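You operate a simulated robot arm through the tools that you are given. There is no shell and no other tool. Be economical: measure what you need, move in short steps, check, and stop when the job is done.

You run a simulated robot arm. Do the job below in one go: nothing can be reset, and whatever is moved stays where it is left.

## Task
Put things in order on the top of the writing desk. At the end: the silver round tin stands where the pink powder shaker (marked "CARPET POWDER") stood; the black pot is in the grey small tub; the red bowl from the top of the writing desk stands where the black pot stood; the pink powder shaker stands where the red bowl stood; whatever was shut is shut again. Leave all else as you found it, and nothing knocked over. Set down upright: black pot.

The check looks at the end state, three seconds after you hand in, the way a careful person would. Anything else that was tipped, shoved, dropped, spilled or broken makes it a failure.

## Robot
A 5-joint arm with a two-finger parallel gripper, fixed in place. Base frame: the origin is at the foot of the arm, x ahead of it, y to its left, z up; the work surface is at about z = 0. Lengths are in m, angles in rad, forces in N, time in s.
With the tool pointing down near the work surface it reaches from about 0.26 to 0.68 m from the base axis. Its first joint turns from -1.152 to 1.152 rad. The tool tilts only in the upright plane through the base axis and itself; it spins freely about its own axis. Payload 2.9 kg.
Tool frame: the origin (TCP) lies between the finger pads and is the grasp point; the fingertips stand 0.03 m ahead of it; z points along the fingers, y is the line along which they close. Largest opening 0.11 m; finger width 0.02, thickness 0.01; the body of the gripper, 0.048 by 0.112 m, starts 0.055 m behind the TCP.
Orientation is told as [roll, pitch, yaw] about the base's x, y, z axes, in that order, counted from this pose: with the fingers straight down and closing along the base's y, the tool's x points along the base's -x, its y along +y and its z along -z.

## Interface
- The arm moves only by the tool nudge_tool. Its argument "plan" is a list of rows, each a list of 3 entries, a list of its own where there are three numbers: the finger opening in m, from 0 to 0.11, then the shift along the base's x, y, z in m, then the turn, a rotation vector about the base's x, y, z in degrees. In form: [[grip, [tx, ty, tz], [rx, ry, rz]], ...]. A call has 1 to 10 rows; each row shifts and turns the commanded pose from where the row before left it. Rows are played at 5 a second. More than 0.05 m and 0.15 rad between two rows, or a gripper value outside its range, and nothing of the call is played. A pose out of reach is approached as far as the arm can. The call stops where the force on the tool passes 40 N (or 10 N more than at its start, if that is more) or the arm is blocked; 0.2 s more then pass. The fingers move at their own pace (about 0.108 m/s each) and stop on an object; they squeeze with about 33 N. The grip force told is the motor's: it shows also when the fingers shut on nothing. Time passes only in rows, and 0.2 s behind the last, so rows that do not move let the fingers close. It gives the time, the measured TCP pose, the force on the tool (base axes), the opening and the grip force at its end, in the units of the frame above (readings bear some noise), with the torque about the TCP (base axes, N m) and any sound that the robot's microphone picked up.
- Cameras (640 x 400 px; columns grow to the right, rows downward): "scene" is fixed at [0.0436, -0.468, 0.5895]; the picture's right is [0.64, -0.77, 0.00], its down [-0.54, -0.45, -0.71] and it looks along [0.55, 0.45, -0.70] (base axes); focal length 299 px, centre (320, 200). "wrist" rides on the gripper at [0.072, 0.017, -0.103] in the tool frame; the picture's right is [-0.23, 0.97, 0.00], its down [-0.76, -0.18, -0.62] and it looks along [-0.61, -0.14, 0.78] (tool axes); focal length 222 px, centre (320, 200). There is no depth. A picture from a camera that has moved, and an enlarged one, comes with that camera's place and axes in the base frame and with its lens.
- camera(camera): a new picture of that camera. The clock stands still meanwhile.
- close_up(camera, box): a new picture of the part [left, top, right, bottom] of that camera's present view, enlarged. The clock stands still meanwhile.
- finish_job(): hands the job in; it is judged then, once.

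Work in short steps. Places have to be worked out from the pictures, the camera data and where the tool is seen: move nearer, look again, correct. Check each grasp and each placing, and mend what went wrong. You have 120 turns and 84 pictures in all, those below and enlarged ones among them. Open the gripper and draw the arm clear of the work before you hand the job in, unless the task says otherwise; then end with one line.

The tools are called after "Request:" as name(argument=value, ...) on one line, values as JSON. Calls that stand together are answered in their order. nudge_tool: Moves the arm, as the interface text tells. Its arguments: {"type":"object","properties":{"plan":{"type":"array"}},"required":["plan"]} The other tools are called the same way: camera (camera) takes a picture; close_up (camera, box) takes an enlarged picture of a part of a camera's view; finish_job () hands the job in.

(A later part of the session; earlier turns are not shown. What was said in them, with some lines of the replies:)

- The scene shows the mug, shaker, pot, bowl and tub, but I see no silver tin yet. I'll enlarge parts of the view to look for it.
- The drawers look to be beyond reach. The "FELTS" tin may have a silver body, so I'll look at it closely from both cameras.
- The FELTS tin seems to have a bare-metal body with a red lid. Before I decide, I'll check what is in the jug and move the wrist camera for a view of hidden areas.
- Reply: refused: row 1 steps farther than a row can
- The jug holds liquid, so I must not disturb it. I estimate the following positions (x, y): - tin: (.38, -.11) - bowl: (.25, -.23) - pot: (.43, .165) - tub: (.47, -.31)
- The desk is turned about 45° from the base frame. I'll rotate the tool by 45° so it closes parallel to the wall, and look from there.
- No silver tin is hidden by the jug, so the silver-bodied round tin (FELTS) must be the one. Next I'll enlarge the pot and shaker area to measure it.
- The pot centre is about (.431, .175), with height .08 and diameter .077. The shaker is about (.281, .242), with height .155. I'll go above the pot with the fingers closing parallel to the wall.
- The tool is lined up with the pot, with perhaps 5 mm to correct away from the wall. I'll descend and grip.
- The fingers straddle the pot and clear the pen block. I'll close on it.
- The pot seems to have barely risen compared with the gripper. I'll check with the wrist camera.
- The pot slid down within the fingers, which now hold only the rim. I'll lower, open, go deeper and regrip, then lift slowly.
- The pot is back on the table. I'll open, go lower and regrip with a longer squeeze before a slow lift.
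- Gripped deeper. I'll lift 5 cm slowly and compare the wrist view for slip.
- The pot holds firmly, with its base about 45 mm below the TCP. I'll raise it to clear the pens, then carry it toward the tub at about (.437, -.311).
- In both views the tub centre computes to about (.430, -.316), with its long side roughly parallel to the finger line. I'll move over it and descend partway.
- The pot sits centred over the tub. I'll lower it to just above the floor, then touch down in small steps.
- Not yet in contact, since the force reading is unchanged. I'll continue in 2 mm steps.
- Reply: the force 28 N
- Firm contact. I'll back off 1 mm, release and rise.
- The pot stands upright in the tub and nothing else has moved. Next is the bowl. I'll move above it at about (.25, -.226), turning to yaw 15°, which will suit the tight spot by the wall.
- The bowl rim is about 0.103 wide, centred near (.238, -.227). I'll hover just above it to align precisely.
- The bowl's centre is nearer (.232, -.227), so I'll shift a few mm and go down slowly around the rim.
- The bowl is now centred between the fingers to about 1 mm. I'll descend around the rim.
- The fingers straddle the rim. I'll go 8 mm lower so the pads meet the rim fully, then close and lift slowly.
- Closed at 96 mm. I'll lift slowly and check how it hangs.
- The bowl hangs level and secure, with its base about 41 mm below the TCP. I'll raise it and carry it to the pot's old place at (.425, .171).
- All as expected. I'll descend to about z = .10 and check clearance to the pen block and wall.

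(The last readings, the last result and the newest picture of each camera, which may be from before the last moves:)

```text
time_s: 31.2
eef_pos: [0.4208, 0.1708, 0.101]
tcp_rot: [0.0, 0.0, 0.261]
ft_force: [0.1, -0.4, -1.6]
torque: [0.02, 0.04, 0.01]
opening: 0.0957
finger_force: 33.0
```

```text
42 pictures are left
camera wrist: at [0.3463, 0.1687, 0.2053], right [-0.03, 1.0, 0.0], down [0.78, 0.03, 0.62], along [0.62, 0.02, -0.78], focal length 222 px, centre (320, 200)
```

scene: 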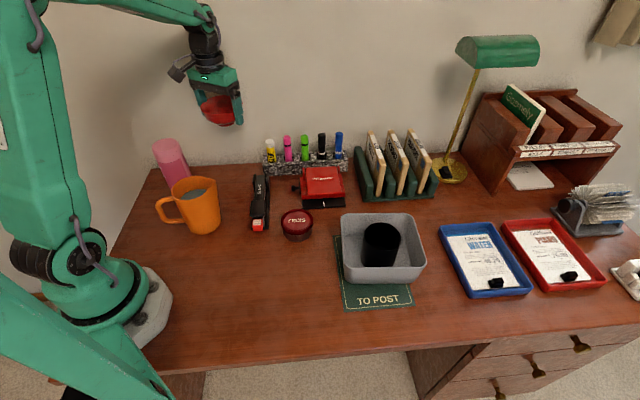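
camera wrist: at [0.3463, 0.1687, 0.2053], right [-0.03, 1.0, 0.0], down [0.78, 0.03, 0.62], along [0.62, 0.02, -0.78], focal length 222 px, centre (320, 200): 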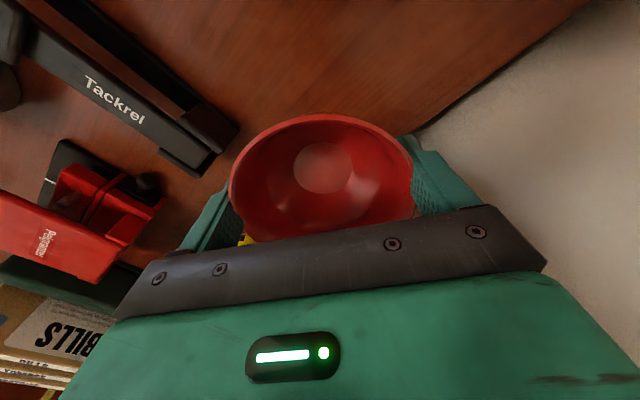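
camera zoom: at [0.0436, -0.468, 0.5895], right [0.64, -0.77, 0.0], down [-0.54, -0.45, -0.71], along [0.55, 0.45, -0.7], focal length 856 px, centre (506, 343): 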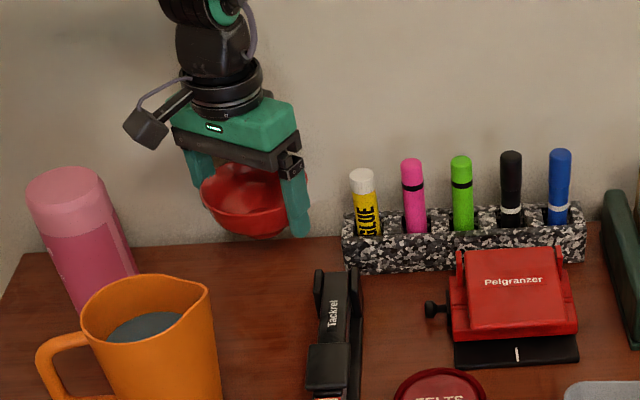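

Clearances: by my estimate the front finger will sit about 7 mm from the stapler and 9 mm from the pen block. I'll shift 3 mm away from both, then lower.

Request:
nudge_tool(plan=[[0.09, [-0.002, 0.003, -0.02], [0, 0, 0]], [0.09, [0, 0, -0.02], [0, 0, 0]], [0.09, [0, 0, -0.012], [0, 0, 0]], [0.09, [0, 0, 0], [0, 0, 0]]])

Request:
close_up(camera="scene", box=[200, 120, 300, 220])

Request:
camera(camera="wrist")

```text
time_s: 32.2
eef_pos: [0.4173, 0.1717, 0.0489]
tcp_rot: [-0.001, 0.0, 0.262]
ft_force: [-0.7, 0.2, -0.2]
torque: [0.0, -0.01, -0.02]
opening: 0.0958
finger_force: 33.1
```

```text
4.00 times, centred on (250, 170) of scene
camera zoom: at [0.0436, -0.468, 0.5895], right [0.64, -0.77, 0.0], down [-0.54, -0.45, -0.71], along [0.55, 0.45, -0.7], focal length 1198 px, centre (600, 320)
```

zoom: 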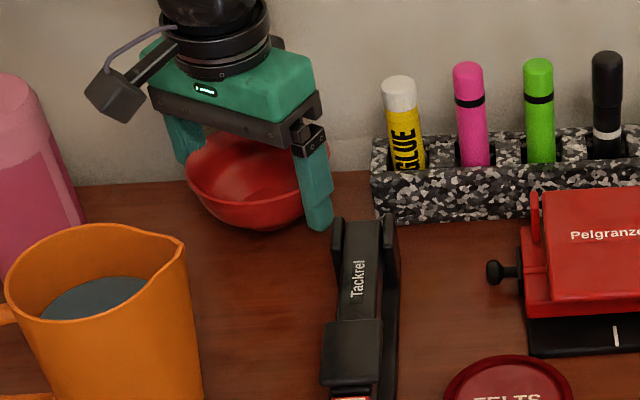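

```text
40 pictures are left
camera wrist: at [0.3434, 0.1703, 0.153], right [-0.03, 1.0, 0.0], down [0.78, 0.03, 0.62], along [0.62, 0.02, -0.78], focal length 222 px, centre (320, 200)
```

wrist: 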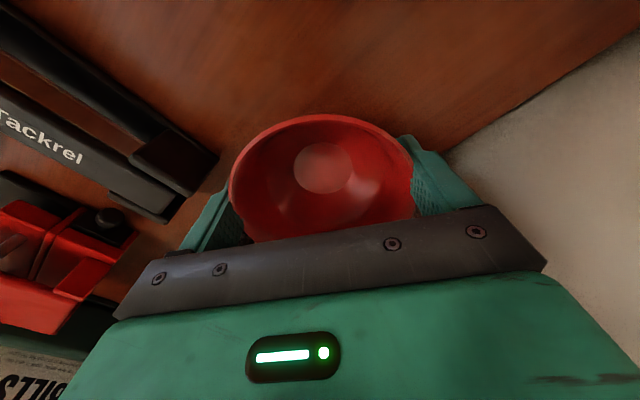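

Clear on all sides. I'll touch down in small steps.

Request:
nudge_tool(plan=[[0.09, [0, 0, -0.004], [0, 0, 0]], [0.09, [0, 0, -0.003], [0, 0, 0]], [0.09, [0, 0, -0.001], [0, 0, 0]]])

```text
time_s: 33.0
eef_pos: [0.4185, 0.172, 0.0409]
tcp_rot: [0.0, -0.002, 0.262]
ft_force: [0.3, -0.7, -1.5]
torque: [-0.03, 0.04, -0.06]
opening: 0.0955
finger_force: 32.7
```

Request:
nudge_tool(plan=[[0.09, [0, 0, -0.0015], [0, 0, 0]], [0.09, [0, 0, 0], [0, 0, 0]]])

```text
time_s: 33.6
eef_pos: [0.4185, 0.1725, 0.0416]
tcp_rot: [-0.001, -0.002, 0.261]
ft_force: [-8.5, -5.4, 23.6]
torque: [0.12, 0.18, 0.15]
opening: 0.0954
finger_force: 32.7
```

Contact. I'll open just to 104 mm and rise straight up.

Request:
nudge_tool(plan=[[0.09, [0, 0, 0.0015], [0, 0, 0]], [0.104, [0, 0, 0], [0, 0, 0]], [0.104, [0, 0, 0], [0, 0, 0]], [0.104, [0, 0, 0.01], [0, 0, 0]], [0.104, [0, 0, 0.02], [0, 0, 0]], [0.104, [0, 0, 0.04], [0, 0, 0]], [0.104, [0, 0, 0.05], [0, 0, 0]], [0.104, [0, 0, 0.05], [0, 0, 0]]])

Request:
close_up(camera="scene", box=[140, 100, 340, 250])

Request:
camera(camera="wrist")

```text
time_s: 35.4
eef_pos: [0.4147, 0.1751, 0.2108]
tcp_rot: [-0.001, 0.0, 0.262]
ft_force: [0.5, -0.1, -0.5]
torque: [-0.02, 0.01, -0.04]
opening: 0.1038
finger_force: 0.0
```

```text
2.67 times, centred on (240, 175) of scene
camera zoom: at [0.0436, -0.468, 0.5895], right [0.64, -0.77, 0.0], down [-0.54, -0.45, -0.71], along [0.55, 0.45, -0.7], focal length 798 px, centre (533, 267)
```

zoom: 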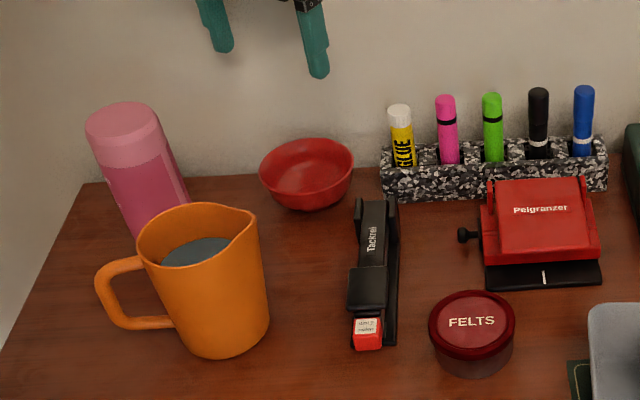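

```text
38 pictures are left
camera wrist: at [0.3414, 0.1725, 0.3143], right [-0.03, 1.0, 0.0], down [0.78, 0.03, 0.62], along [0.62, 0.02, -0.78], focal length 222 px, centre (320, 200)
```

wrist: 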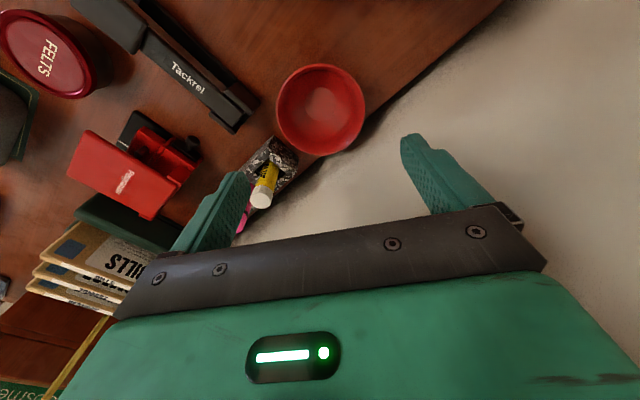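

The bowl sits where the pot stood and its neighbours are untouched. Next I'll go above the shaker at about (.281, .242).

Request:
nudge_tool(plan=[[0.1, [-0.02, 0.01, 0.03], [0, 0, 0]], [0.1, [-0.03, 0.015, 0.02], [0, 0, 0]], [0.1, [-0.03, 0.015, 0], [0, 0, 0]], [0.1, [-0.03, 0.015, 0], [0, 0, 0]], [0.1, [-0.025, 0.012, 0], [0, 0, 0]], [0.1, [0, 0, 0], [0, 0, 0]]])

Request:
camera(camera="wrist")

```text
time_s: 36.8
eef_pos: [0.2829, 0.2416, 0.2617]
tcp_rot: [0.0, 0.0, 0.261]
ft_force: [0.1, 0.0, 0.8]
torque: [0.02, 0.01, 0.02]
opening: 0.1001
finger_force: 0.0
```

```text
37 pictures are left
camera wrist: at [0.2078, 0.2402, 0.3643], right [-0.03, 1.0, 0.0], down [0.78, 0.03, 0.62], along [0.62, 0.02, -0.78], focal length 222 px, centre (320, 200)
```

wrist: 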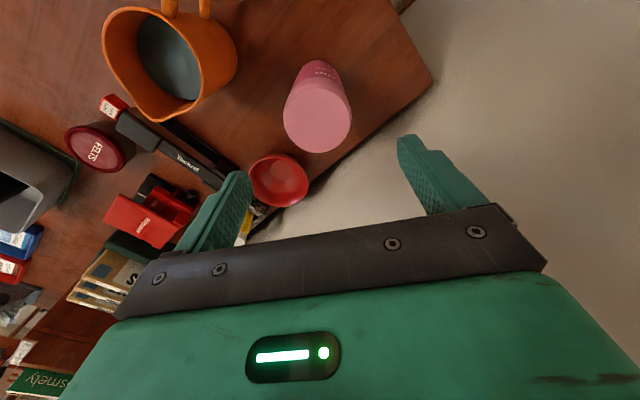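

The shaker top computes to (.278, .240). I'll descend to z ≈ .116, where the fingers take its upper part.

Request:
nudge_tool(plan=[[0.1, [-0.005, -0.001, -0.03], [0, 0, 0]], [0.1, [0, 0, -0.04], [0, 0, 0]], [0.1, [0, 0, -0.03], [0, 0, 0]], [0.1, [0, 0, -0.025], [0, 0, 0]], [0.1, [0, 0, -0.02], [0, 0, 0]], [0.1, [0, 0, 0], [0, 0, 0]]])

Request:
close_up(camera="scene", box=[110, 70, 270, 250])

Request:
camera(camera="wrist")

```text
time_s: 38.2
eef_pos: [0.2787, 0.2378, 0.1156]
tcp_rot: [-0.001, 0.001, 0.261]
ft_force: [-0.4, 0.7, 0.0]
torque: [0.03, 0.01, -0.02]
opening: 0.1
finger_force: 0.1
```

```text
2.22 times, centred on (190, 160) of scene
camera zoom: at [0.0436, -0.468, 0.5895], right [0.64, -0.77, 0.0], down [-0.54, -0.45, -0.71], along [0.55, 0.45, -0.7], focal length 665 px, centre (609, 289)
```

zoom: 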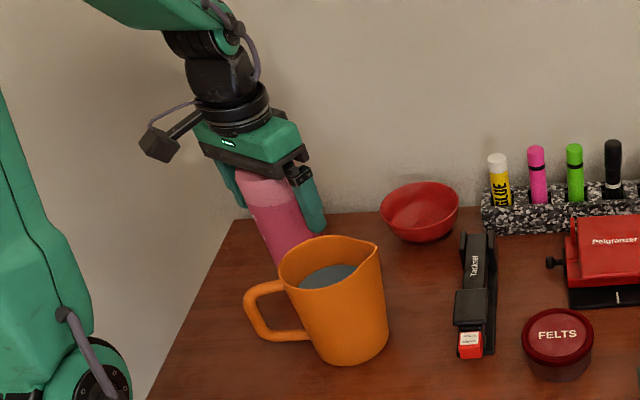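

```text
35 pictures are left
camera wrist: at [0.2038, 0.2367, 0.2192], right [-0.03, 1.0, 0.0], down [0.78, 0.03, 0.62], along [0.62, 0.02, -0.78], focal length 222 px, centre (320, 200)
```

wrist: 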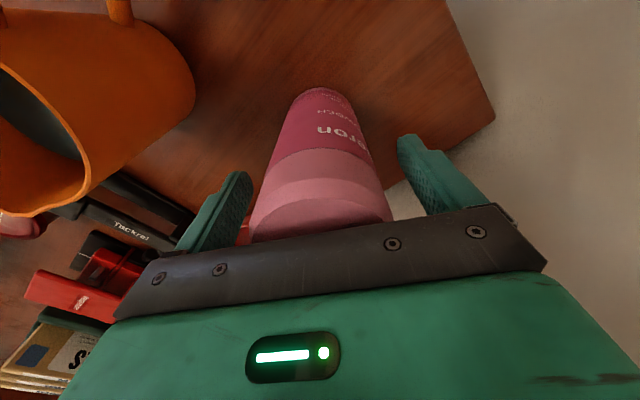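

Well placed. I'll close, then lift gently.

Request:
nudge_tool(plan=[[0.075, [0, 0, 0], [0, 0, 0]], [0.05, [0, 0, 0], [0, 0, 0]], [0.05, [0, 0, 0], [0, 0, 0]], [0.05, [0, 0, 0], [0, 0, 0]], [0.05, [0, 0, 0.005], [0, 0, 0]], [0.05, [0, 0, 0.01], [0, 0, 0]], [0.05, [0, 0, 0.01], [0, 0, 0]], [0.05, [0, 0, 0.015], [0, 0, 0]]])

Request:
camera(camera="wrist")

Request:
close_up(camera="scene", box=[110, 70, 270, 250])

```text
time_s: 40.0
eef_pos: [0.2788, 0.2389, 0.1569]
tcp_rot: [-0.001, 0.0, 0.262]
ft_force: [-1.3, 0.7, -4.6]
torque: [0.0, 0.01, -0.03]
opening: 0.0652
finger_force: 32.6
```

```text
34 pictures are left
camera wrist: at [0.2038, 0.2376, 0.2598], right [-0.03, 1.0, 0.0], down [0.78, 0.03, 0.62], along [0.62, 0.02, -0.78], focal length 222 px, centre (320, 200)
```

wrist: 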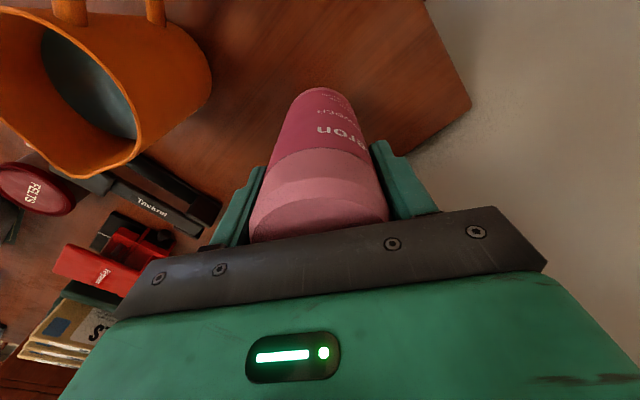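

```text
2.22 times, centred on (190, 160) of scene
camera zoom: at [0.0436, -0.468, 0.5895], right [0.64, -0.77, 0.0], down [-0.54, -0.45, -0.71], along [0.55, 0.45, -0.7], focal length 665 px, centre (609, 289)
```

zoom: 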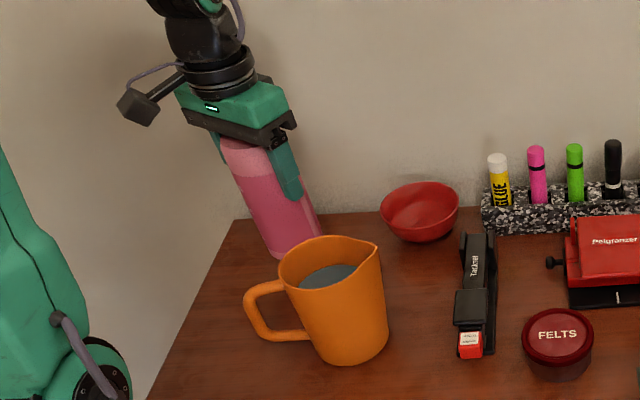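

Held firmly with its base about .116 below the TCP. I'll raise it to z ≈ .30 and carry it around, clear of the jug.

Request:
nudge_tool(plan=[[0.05, [0, 0, 0.02], [0, 0, 0]], [0.05, [0, 0, 0.03], [0, 0, 0]], [0.05, [0, 0, 0.03], [0, 0, 0]], [0.05, [0, 0, 0.03], [0, 0, 0]], [0.05, [0, 0, 0.03], [0, 0, 0]], [0.05, [0.015, -0.015, 0], [0, 0, 0]], [0.05, [0.02, -0.03, 0], [0, 0, 0]], [0.05, [0.02, -0.035, 0], [0, 0, 0]], [0.05, [0.01, -0.04, 0], [0, 0, 0]], [0.05, [0, -0.04, 0], [0, 0, 0]]])

Request:
nudge_tool(plan=[[0.05, [0, -0.04, 0], [0, 0, 0]], [0.05, [0, -0.04, 0], [0, 0, 0]], [0.05, [0, -0.04, 0], [0, 0, 0]], [0.05, [-0.01, -0.04, 0], [0, 0, 0]], [0.05, [-0.02, -0.035, 0], [0, 0, 0]], [0.05, [-0.025, -0.035, 0], [0, 0, 0]], [0.05, [-0.025, -0.035, 0], [0, 0, 0]], [0.05, [-0.02, -0.03, 0], [0, 0, 0]], [0.05, [-0.01, -0.01, 0], [0, 0, 0]], [0.05, [0, 0, 0], [0, 0, 0]]])

Request:
camera(camera="scene")

```text
time_s: 42.2
eef_pos: [0.3427, 0.0789, 0.2974]
tcp_rot: [-0.001, 0.002, 0.264]
ft_force: [0.0, -0.5, -3.8]
torque: [-0.02, 0.03, 0.01]
opening: 0.0653
finger_force: 33.3
```

```text
time_s: 44.4
eef_pos: [0.2336, -0.228, 0.2964]
tcp_rot: [0.001, 0.0, 0.262]
ft_force: [-0.1, 0.9, -3.9]
torque: [-0.02, 0.02, -0.03]
opening: 0.0654
finger_force: 32.9
```

```text
32 pictures are left
```

scene: 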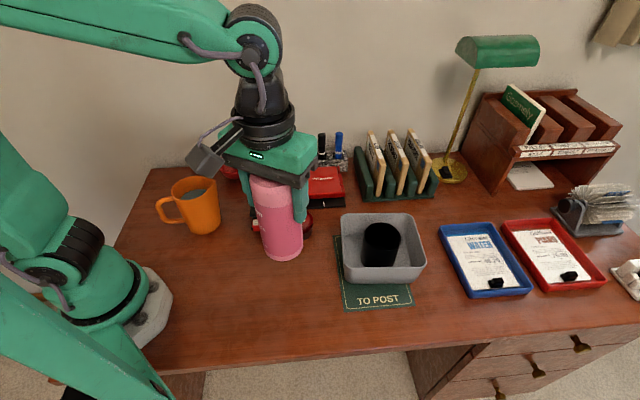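

I'm above the bowl's old place. I'll lower to just above the desk.

Request:
nudge_tool(plan=[[0.05, [0, 0, -0.03], [0, 0, 0]], [0.05, [0, 0, -0.04], [0, 0, 0]], [0.05, [0, 0, -0.04], [0, 0, 0]], [0.05, [0, 0, -0.03], [0, 0, 0]], [0.05, [0, 0, -0.02], [0, 0, 0]], [0.05, [0, 0, -0.01], [0, 0, 0]], [0.05, [0, 0, -0.006], [0, 0, 0]], [0.05, [0, 0, 0], [0, 0, 0]]])

Request:
close_up(camera="scene", box=[220, 150, 400, 330])

```text
time_s: 46.2
eef_pos: [0.2332, -0.2265, 0.119]
tcp_rot: [0.0, 0.0, 0.261]
ft_force: [0.0, -0.5, -3.8]
torque: [-0.01, 0.01, 0.01]
opening: 0.0656
finger_force: 32.9
```

```text
2.22 times, centred on (310, 240) of scene
camera zoom: at [0.0436, -0.468, 0.5895], right [0.64, -0.77, 0.0], down [-0.54, -0.45, -0.71], along [0.55, 0.45, -0.7], focal length 665 px, centre (342, 111)
```

zoom: 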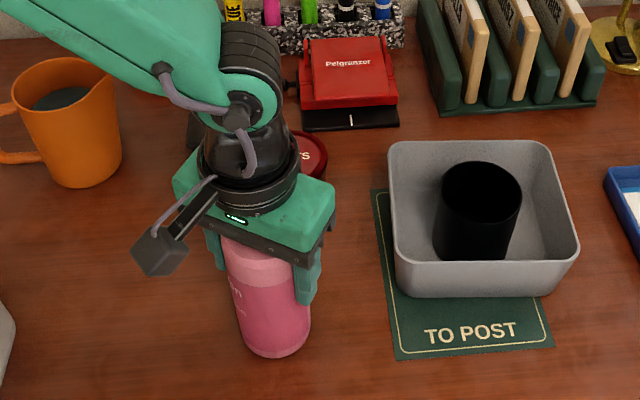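

The base lines up with the bowl's old footprint. I'll touch down.

Request:
nudge_tool(plan=[[0.05, [0, 0, -0.002], [0, 0, 0]], [0.05, [0, 0, -0.0015], [0, 0, 0]], [0.05, [0, 0, 0], [0, 0, 0]]])

```text
time_s: 47.0
eef_pos: [0.2334, -0.2258, 0.1153]
tcp_rot: [0.0, 0.0, 0.262]
ft_force: [0.0, -0.7, -3.5]
torque: [0.0, 0.03, -0.01]
opening: 0.0655
finger_force: 33.0
```

Request:
nudge_tool(plan=[[0.05, [0, 0, -0.001], [0, 0, 0]], [0.05, [0, 0, 0], [0, 0, 0]]])

```text
time_s: 47.6
eef_pos: [0.2336, -0.2254, 0.1152]
tcp_rot: [0.001, -0.001, 0.262]
ft_force: [-7.2, 1.0, 17.6]
torque: [0.19, 0.71, 0.02]
opening: 0.0655
finger_force: 33.1
```

Contact. I'll unload 1 mm, open and rise well above the shaker.

Request:
nudge_tool(plan=[[0.05, [0, 0, 0.0008], [0, 0, 0]], [0.075, [0, 0, 0], [0, 0, 0]], [0.1, [0, 0, 0], [0, 0, 0]], [0.1, [0, 0, 0.02], [0, 0, 0]], [0.1, [0, 0, 0.04], [0, 0, 0]], [0.1, [0, 0, 0.05], [0, 0, 0]], [0.1, [0, 0, 0.05], [0, 0, 0]]])

Request:
camera(camera="scene")

```text
time_s: 49.2
eef_pos: [0.2341, -0.2241, 0.2779]
tcp_rot: [-0.001, 0.0, 0.26]
ft_force: [-0.3, 0.3, 0.4]
torque: [0.01, 0.01, 0.02]
opening: 0.0998
finger_force: 0.1
```

```text
30 pictures are left
```

scene: 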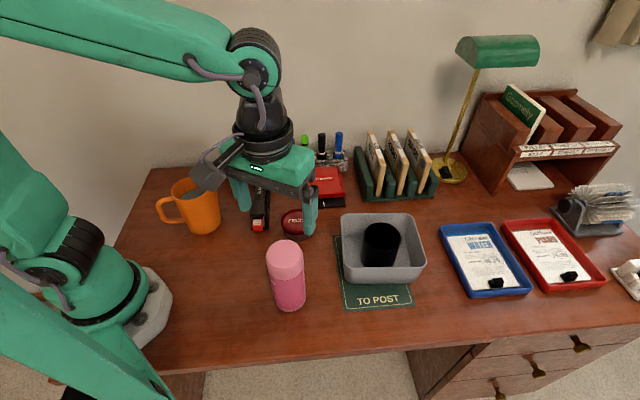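

The shaker stands at the bowl's old spot. Last is the tin: I'll move above (.382, -.110) with yaw 45°.

Request:
nudge_tool(plan=[[0.1, [0.03, 0.023, 0], [0, 0, 6]], [0.1, [0.03, 0.023, 0], [0, 0, 6]], [0.1, [0.03, 0.023, 0], [0, 0, 6]], [0.1, [0.03, 0.023, -0.02], [0, 0, 6]], [0.1, [0.028, 0.022, -0.03], [0, 0, 6]], [0.1, [0, 0, -0.03], [0, 0, 0]], [0.1, [0, 0, 0], [0, 0, 0]]])

Request:
camera(camera="wrist")

Request:
close_up(camera="scene", box=[230, 160, 350, 260])

```text
time_s: 50.8
eef_pos: [0.3811, -0.1126, 0.1968]
tcp_rot: [0.0, 0.001, 0.787]
ft_force: [0.0, -0.1, -0.3]
torque: [-0.02, 0.01, 0.03]
opening: 0.0997
finger_force: 0.0
```

```text
29 pictures are left
camera wrist: at [0.3179, -0.15, 0.2987], right [-0.53, 0.85, 0.0], down [0.66, 0.41, 0.62], along [0.53, 0.33, -0.78], focal length 222 px, centre (320, 200)
```

wrist: 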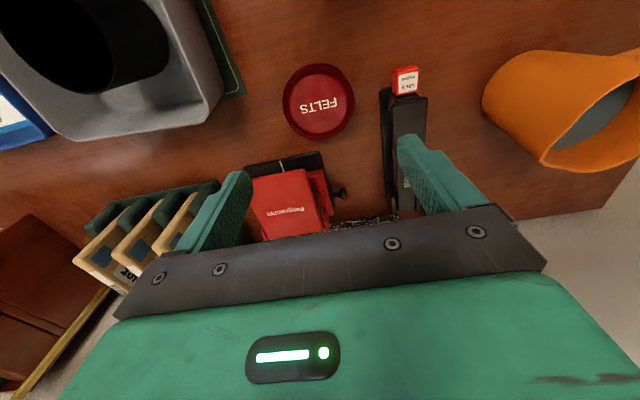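

```text
4.00 times, centred on (290, 210) of scene
camera zoom: at [0.0436, -0.468, 0.5895], right [0.64, -0.77, 0.0], down [-0.54, -0.45, -0.71], along [0.55, 0.45, -0.7], focal length 1198 px, centre (440, 160)
```

zoom: 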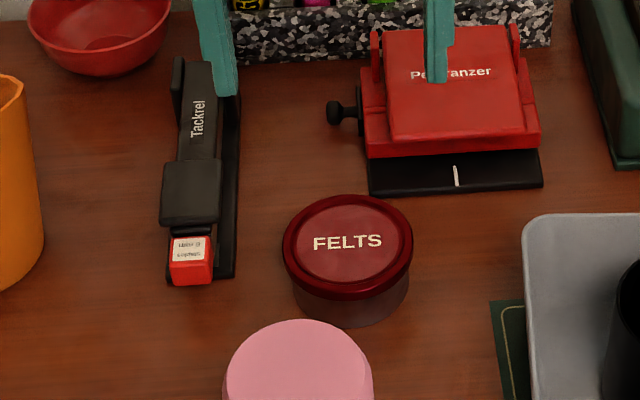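

The tin centre is about (.378, -.118), its diameter .080 and its height about .037. I'll adjust and descend so the pads take it at lid-rim level, with the tips just above the desk.

Request:
nudge_tool(plan=[[0.1, [-0.003, -0.005, -0.03], [0, 0, 0]], [0.1, [0, 0, -0.04], [0, 0, 0]], [0.1, [0, 0, -0.04], [0, 0, 0]], [0.1, [0, 0, -0.025], [0, 0, 0]], [0.1, [0, 0, -0.018], [0, 0, 0]], [0.1, [0, 0, 0], [0, 0, 0]]])

Request:
camera(camera="wrist")

Request:
close_up(camera="scene", box=[230, 160, 350, 260])

```text
time_s: 52.2
eef_pos: [0.3776, -0.1172, 0.0442]
tcp_rot: [-0.001, 0.001, 0.787]
ft_force: [-0.6, 0.0, 0.0]
torque: [-0.01, 0.03, -0.01]
opening: 0.1002
finger_force: 0.1
```

```text
27 pictures are left
camera wrist: at [0.3144, -0.1552, 0.1479], right [-0.53, 0.85, 0.0], down [0.66, 0.41, 0.62], along [0.53, 0.33, -0.78], focal length 222 px, centre (320, 200)
```

wrist: 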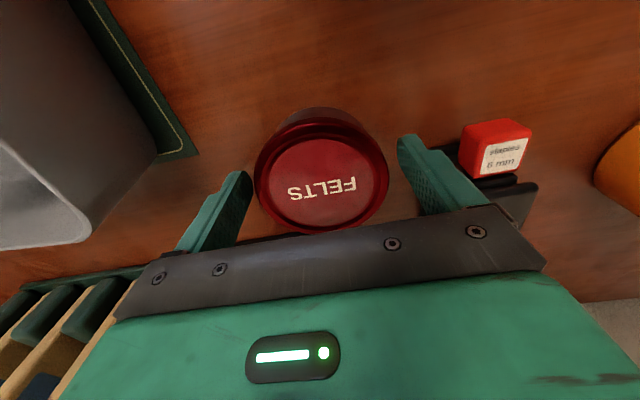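

```text
4.00 times, centred on (290, 210) of scene
camera zoom: at [0.0436, -0.468, 0.5895], right [0.64, -0.77, 0.0], down [-0.54, -0.45, -0.71], along [0.55, 0.45, -0.7], focal length 1198 px, centre (440, 160)
```

zoom: 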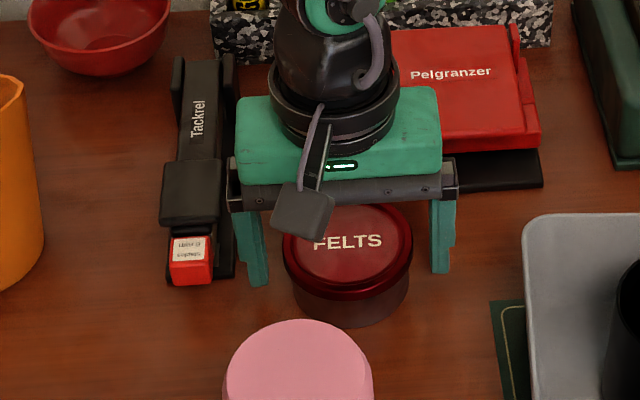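

The finger is close to the stapler base, so I'll narrow the opening to 92 mm, shift 4 mm toward the tin's centre, and lower 9 mm.

Request:
nudge_tool(plan=[[0.092, [-0.004, -0.003, 0], [0, 0, 0]], [0.092, [0, 0, -0.005], [0, 0, 0]], [0.092, [0, 0, -0.004], [0, 0, 0]], [0.07, [0, 0, 0], [0, 0, 0]], [0.06, [0, 0, 0], [0, 0, 0]], [0.06, [0, 0, 0], [0, 0, 0]], [0.06, [0, 0, 0.004], [0, 0, 0]], [0.06, [0, 0, 0.008], [0, 0, 0]], [0.06, [0, 0, 0.01], [0, 0, 0]]])

Request:
camera(camera="wrist")

Request:
close_up(camera="scene", box=[230, 160, 350, 260])

```text
time_s: 54.2
eef_pos: [0.3741, -0.121, 0.0558]
tcp_rot: [0.0, 0.001, 0.786]
ft_force: [0.2, -0.1, -0.5]
torque: [0.02, 0.0, -0.01]
opening: 0.0802
finger_force: 33.2
```

```text
25 pictures are left
camera wrist: at [0.3108, -0.1589, 0.16], right [-0.53, 0.85, 0.0], down [0.66, 0.41, 0.62], along [0.53, 0.33, -0.78], focal length 222 px, centre (320, 200)
```

wrist: 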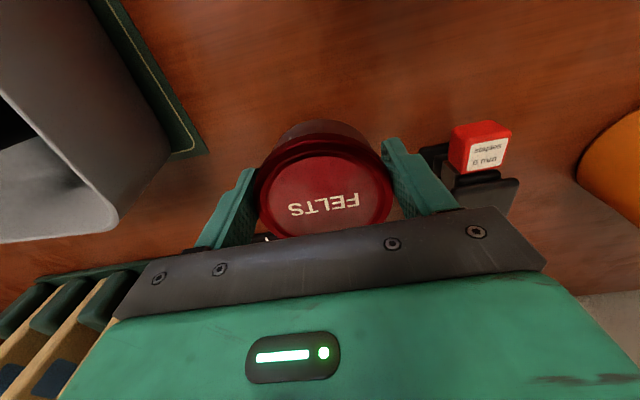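

```text
4.00 times, centred on (290, 210) of scene
camera zoom: at [0.0436, -0.468, 0.5895], right [0.64, -0.77, 0.0], down [-0.54, -0.45, -0.71], along [0.55, 0.45, -0.7], focal length 1198 px, centre (440, 160)
```

zoom: 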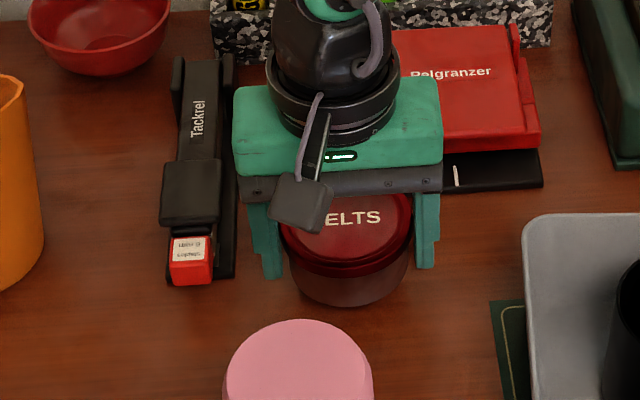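

The tin and its lid lifted together, with the base about 34 mm below the TCP. I'll raise it and carry it past the jug toward (.280, .241).

Request:
nudge_tool(plan=[[0.06, [0, 0, 0.015], [0, 0, 0]], [0.06, [0, 0, 0.025], [0, 0, 0]], [0.06, [0, 0, 0.035], [0, 0, 0]], [0.06, [0, 0, 0.035], [0, 0, 0]], [0.06, [0, 0, 0.035], [0, 0, 0]], [0.06, [0, 0.02, 0.02], [0, 0, 0]], [0.06, [0, 0.035, 0], [0, 0, 0]], [0.06, [0, 0.04, 0], [0, 0, 0]], [0.06, [0, 0.04, 0], [0, 0, 0]], [0.06, [0, 0.04, 0], [0, 0, 0]]])

Request:
nudge_tool(plan=[[0.06, [0, 0.04, 0], [0, 0, 0]], [0.06, [-0.015, 0.035, 0], [0, 0, 0]], [0.06, [-0.02, 0.03, 0], [0, 0, 0]], [0.06, [-0.025, 0.03, 0], [0, 0, 0]], [0.06, [-0.02, 0.03, 0], [0, 0, 0]], [0.06, [-0.01, 0.015, 0], [0, 0, 0]], [0.06, [-0.004, 0.007, 0], [0, 0, 0]], [0.06, [0, 0, 0], [0, 0, 0]]])

Request:
camera(camera="wrist")

Request:
camera(camera="scene")

```text
time_s: 56.4
eef_pos: [0.3741, 0.0552, 0.2209]
tcp_rot: [0.0, 0.0, 0.785]
ft_force: [0.0, 0.5, -0.9]
torque: [0.04, -0.02, 0.01]
opening: 0.0796
finger_force: 33.0
```

```text
time_s: 58.2
eef_pos: [0.2798, 0.2422, 0.2223]
tcp_rot: [0.002, 0.0, 0.785]
ft_force: [0.1, -0.5, -0.7]
torque: [-0.03, 0.01, 0.0]
opening: 0.0796
finger_force: 33.1
```

```text
23 pictures are left
camera wrist: at [0.2162, 0.2044, 0.3259], right [-0.53, 0.85, 0.0], down [0.66, 0.41, 0.62], along [0.53, 0.33, -0.78], focal length 222 px, centre (320, 200)
```

wrist: 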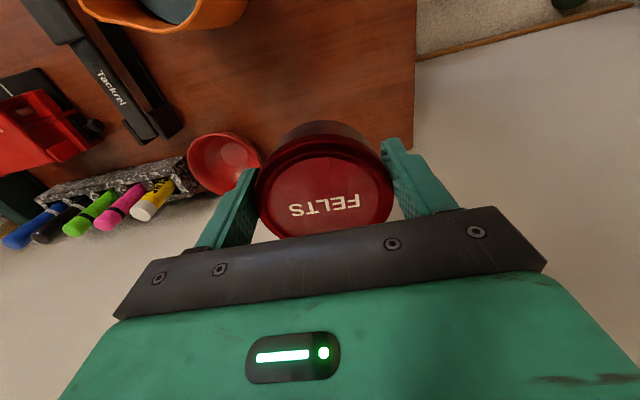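

```text
22 pictures are left
```

scene: 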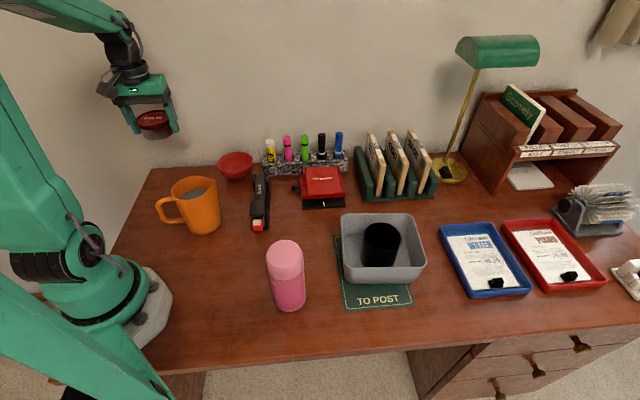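

Positioned above the shaker's old place. I'll lower to about 8 mm above the desk.

Request:
nudge_tool(plan=[[0.06, [0, -0.001, -0.03], [0, 0, 0]], [0.06, [0, 0, -0.04], [0, 0, 0]], [0.06, [0, 0, -0.04], [0, 0, 0]], [0.06, [0, 0, -0.035], [0, 0, 0]], [0.06, [0, 0, -0.02], [0, 0, 0]], [0.06, [0, 0, -0.014], [0, 0, 0]], [0.06, [0, 0, 0], [0, 0, 0]]])

Request:
close_up(camera="scene", box=[120, 100, 260, 240])

Request:
camera(camera="wrist")

```text
time_s: 59.8
eef_pos: [0.2813, 0.242, 0.0415]
tcp_rot: [0.002, 0.002, 0.785]
ft_force: [-0.9, 0.1, -1.7]
torque: [0.03, -0.03, 0.0]
opening: 0.0797
finger_force: 32.8
```

```text
2.86 times, centred on (190, 170) of scene
camera zoom: at [0.0436, -0.468, 0.5895], right [0.64, -0.77, 0.0], down [-0.54, -0.45, -0.71], along [0.55, 0.45, -0.7], focal length 856 px, centre (691, 286)
```

zoom: 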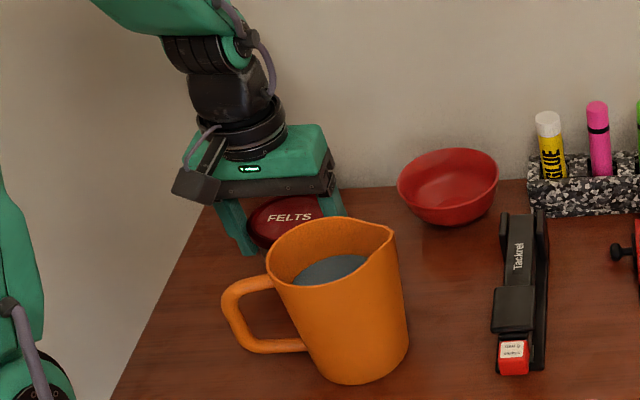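

```text
20 pictures are left
camera wrist: at [0.2174, 0.2024, 0.1459], right [-0.53, 0.85, 0.0], down [0.66, 0.41, 0.62], along [0.53, 0.33, -0.78], focal length 222 px, centre (320, 200)
```

wrist: 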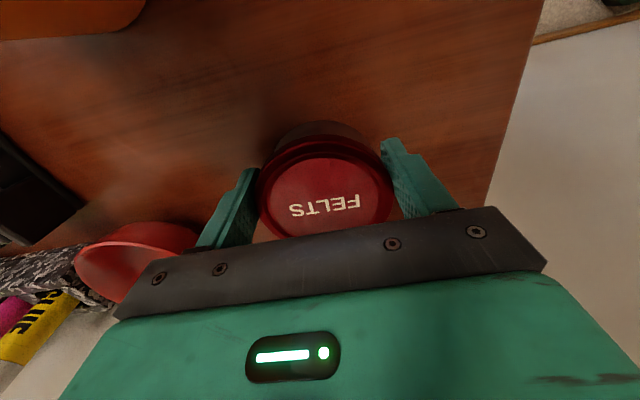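

All clear of the jug and bowl. I'll touch down in small steps.

Request:
nudge_tool(plan=[[0.06, [0, 0, -0.004], [0, 0, 0]], [0.06, [0, 0, -0.002], [0, 0, 0]], [0.06, [0, 0, 0], [0, 0, 0]]])

```text
time_s: 60.6
eef_pos: [0.28, 0.2408, 0.0367]
tcp_rot: [0.0, 0.0, 0.786]
ft_force: [0.4, -0.5, -0.5]
torque: [0.01, 0.0, -0.02]
opening: 0.0794
finger_force: 33.1
```

Request:
nudge_tool(plan=[[0.06, [0, 0, -0.0015], [0, 0, 0]], [0.06, [0, 0, 0], [0, 0, 0]]])

Request:
nudge_tool(plan=[[0.06, [0, 0, -0.0012], [0, 0, 0]], [0.06, [0, 0, 0], [0, 0, 0]]])

```text
time_s: 61.2
eef_pos: [0.2807, 0.2413, 0.0358]
tcp_rot: [0.0, 0.0, 0.785]
ft_force: [0.0, -1.1, -0.5]
torque: [-0.02, -0.01, 0.01]
opening: 0.0794
finger_force: 32.7
```

```text
time_s: 61.8
eef_pos: [0.281, 0.2411, 0.0351]
tcp_rot: [-0.001, -0.002, 0.784]
ft_force: [-3.3, -1.7, 12.0]
torque: [-0.02, -0.06, -0.01]
opening: 0.0797
finger_force: 33.2
```

Contact. I'll release and rise.

Request:
nudge_tool(plan=[[0.06, [0, 0, 0.0005], [0, 0, 0]], [0.095, [0, 0, 0], [0, 0, 0]], [0.1, [0, 0, 0], [0, 0, 0]], [0.1, [0, 0, 0.015], [0, 0, 0]], [0.1, [0, 0, 0.03], [0, 0, 0]], [0.1, [0, 0, 0.05], [0, 0, 0]], [0.1, [0, 0, 0.05], [0, 0, 0]], [0.1, [0, 0, 0.05], [0, 0, 0]]])

Request:
camera(camera="wrist")

Request:
camera(camera="scene")

```text
time_s: 63.6
eef_pos: [0.283, 0.2408, 0.2304]
tcp_rot: [0.001, -0.001, 0.785]
ft_force: [-0.2, -0.3, 0.3]
torque: [0.04, 0.0, 0.0]
opening: 0.0999
finger_force: 0.0
```

```text
19 pictures are left
camera wrist: at [0.219, 0.2033, 0.3343], right [-0.53, 0.85, 0.0], down [0.66, 0.41, 0.62], along [0.53, 0.33, -0.78], focal length 222 px, centre (320, 200)
```

wrist: 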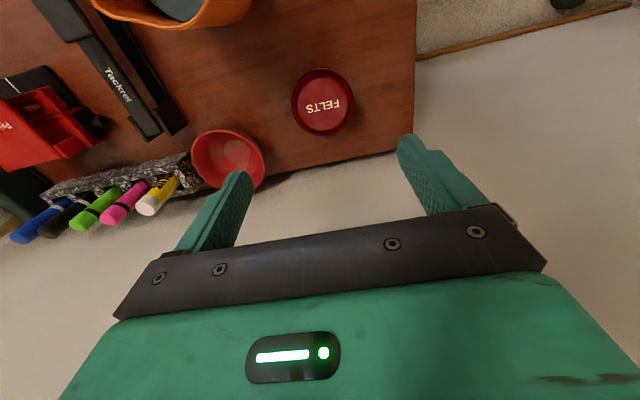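

```text
18 pictures are left
```

scene: 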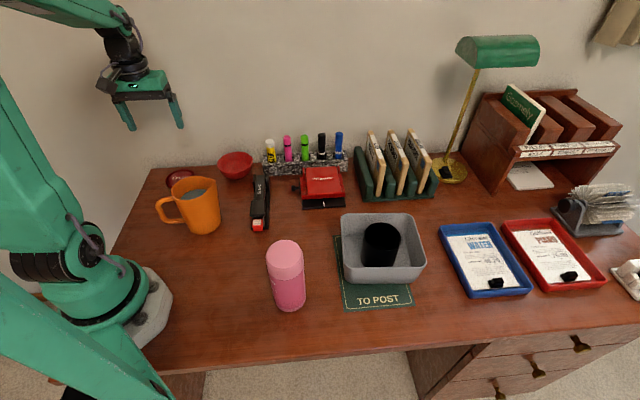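

All four items are in place, and the stapler, jug, pen block and tub look unmoved. I'll draw the arm up and clear before handing in.

Request:
nudge_tool(plan=[[0.1, [0, -0.01, 0.04], [0, 0, 0]], [0.1, [0.01, -0.02, 0.04], [0, 0, 0]], [0.1, [0.02, -0.04, 0.01], [0, 0, 0]], [0.1, [0.02, -0.04, 0], [0, 0, 0]], [0.1, [0.01, -0.04, 0], [0, 0, 0]], [0.1, [0, -0.04, 0], [0, 0, 0]], [0.1, [0, 0, 0], [0, 0, 0]]])

Request:
close_up(camera="scene", box=[120, 130, 440, 320])

```text
time_s: 65.2
eef_pos: [0.3392, 0.0522, 0.3166]
tcp_rot: [0.0, 0.0, 0.786]
ft_force: [-0.1, 0.6, 0.3]
torque: [-0.01, 0.03, 0.02]
opening: 0.0999
finger_force: 0.0
```

```text
2.00 times, centred on (280, 225) of scene
camera zoom: at [0.0436, -0.468, 0.5895], right [0.64, -0.77, 0.0], down [-0.54, -0.45, -0.71], along [0.55, 0.45, -0.7], focal length 599 px, centre (400, 150)
```

zoom: 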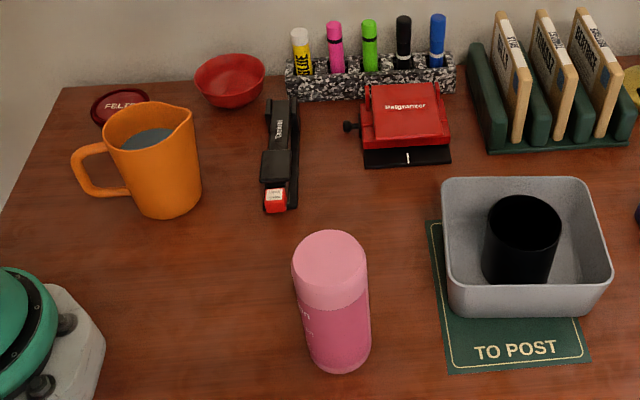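

Everything is in place and upright, so I'm handing in.

Request:
finish_job()

```text
The job is handed in.
```

The job is handed in: the tin stands where the shaker stood, the pot is upright in the tub, the bowl is where the pot stood, and the shaker is where the bowl stood. I took the silver-bodied tin with the red "FELTS" lid as the silver round tin, since no other tin was in sight.
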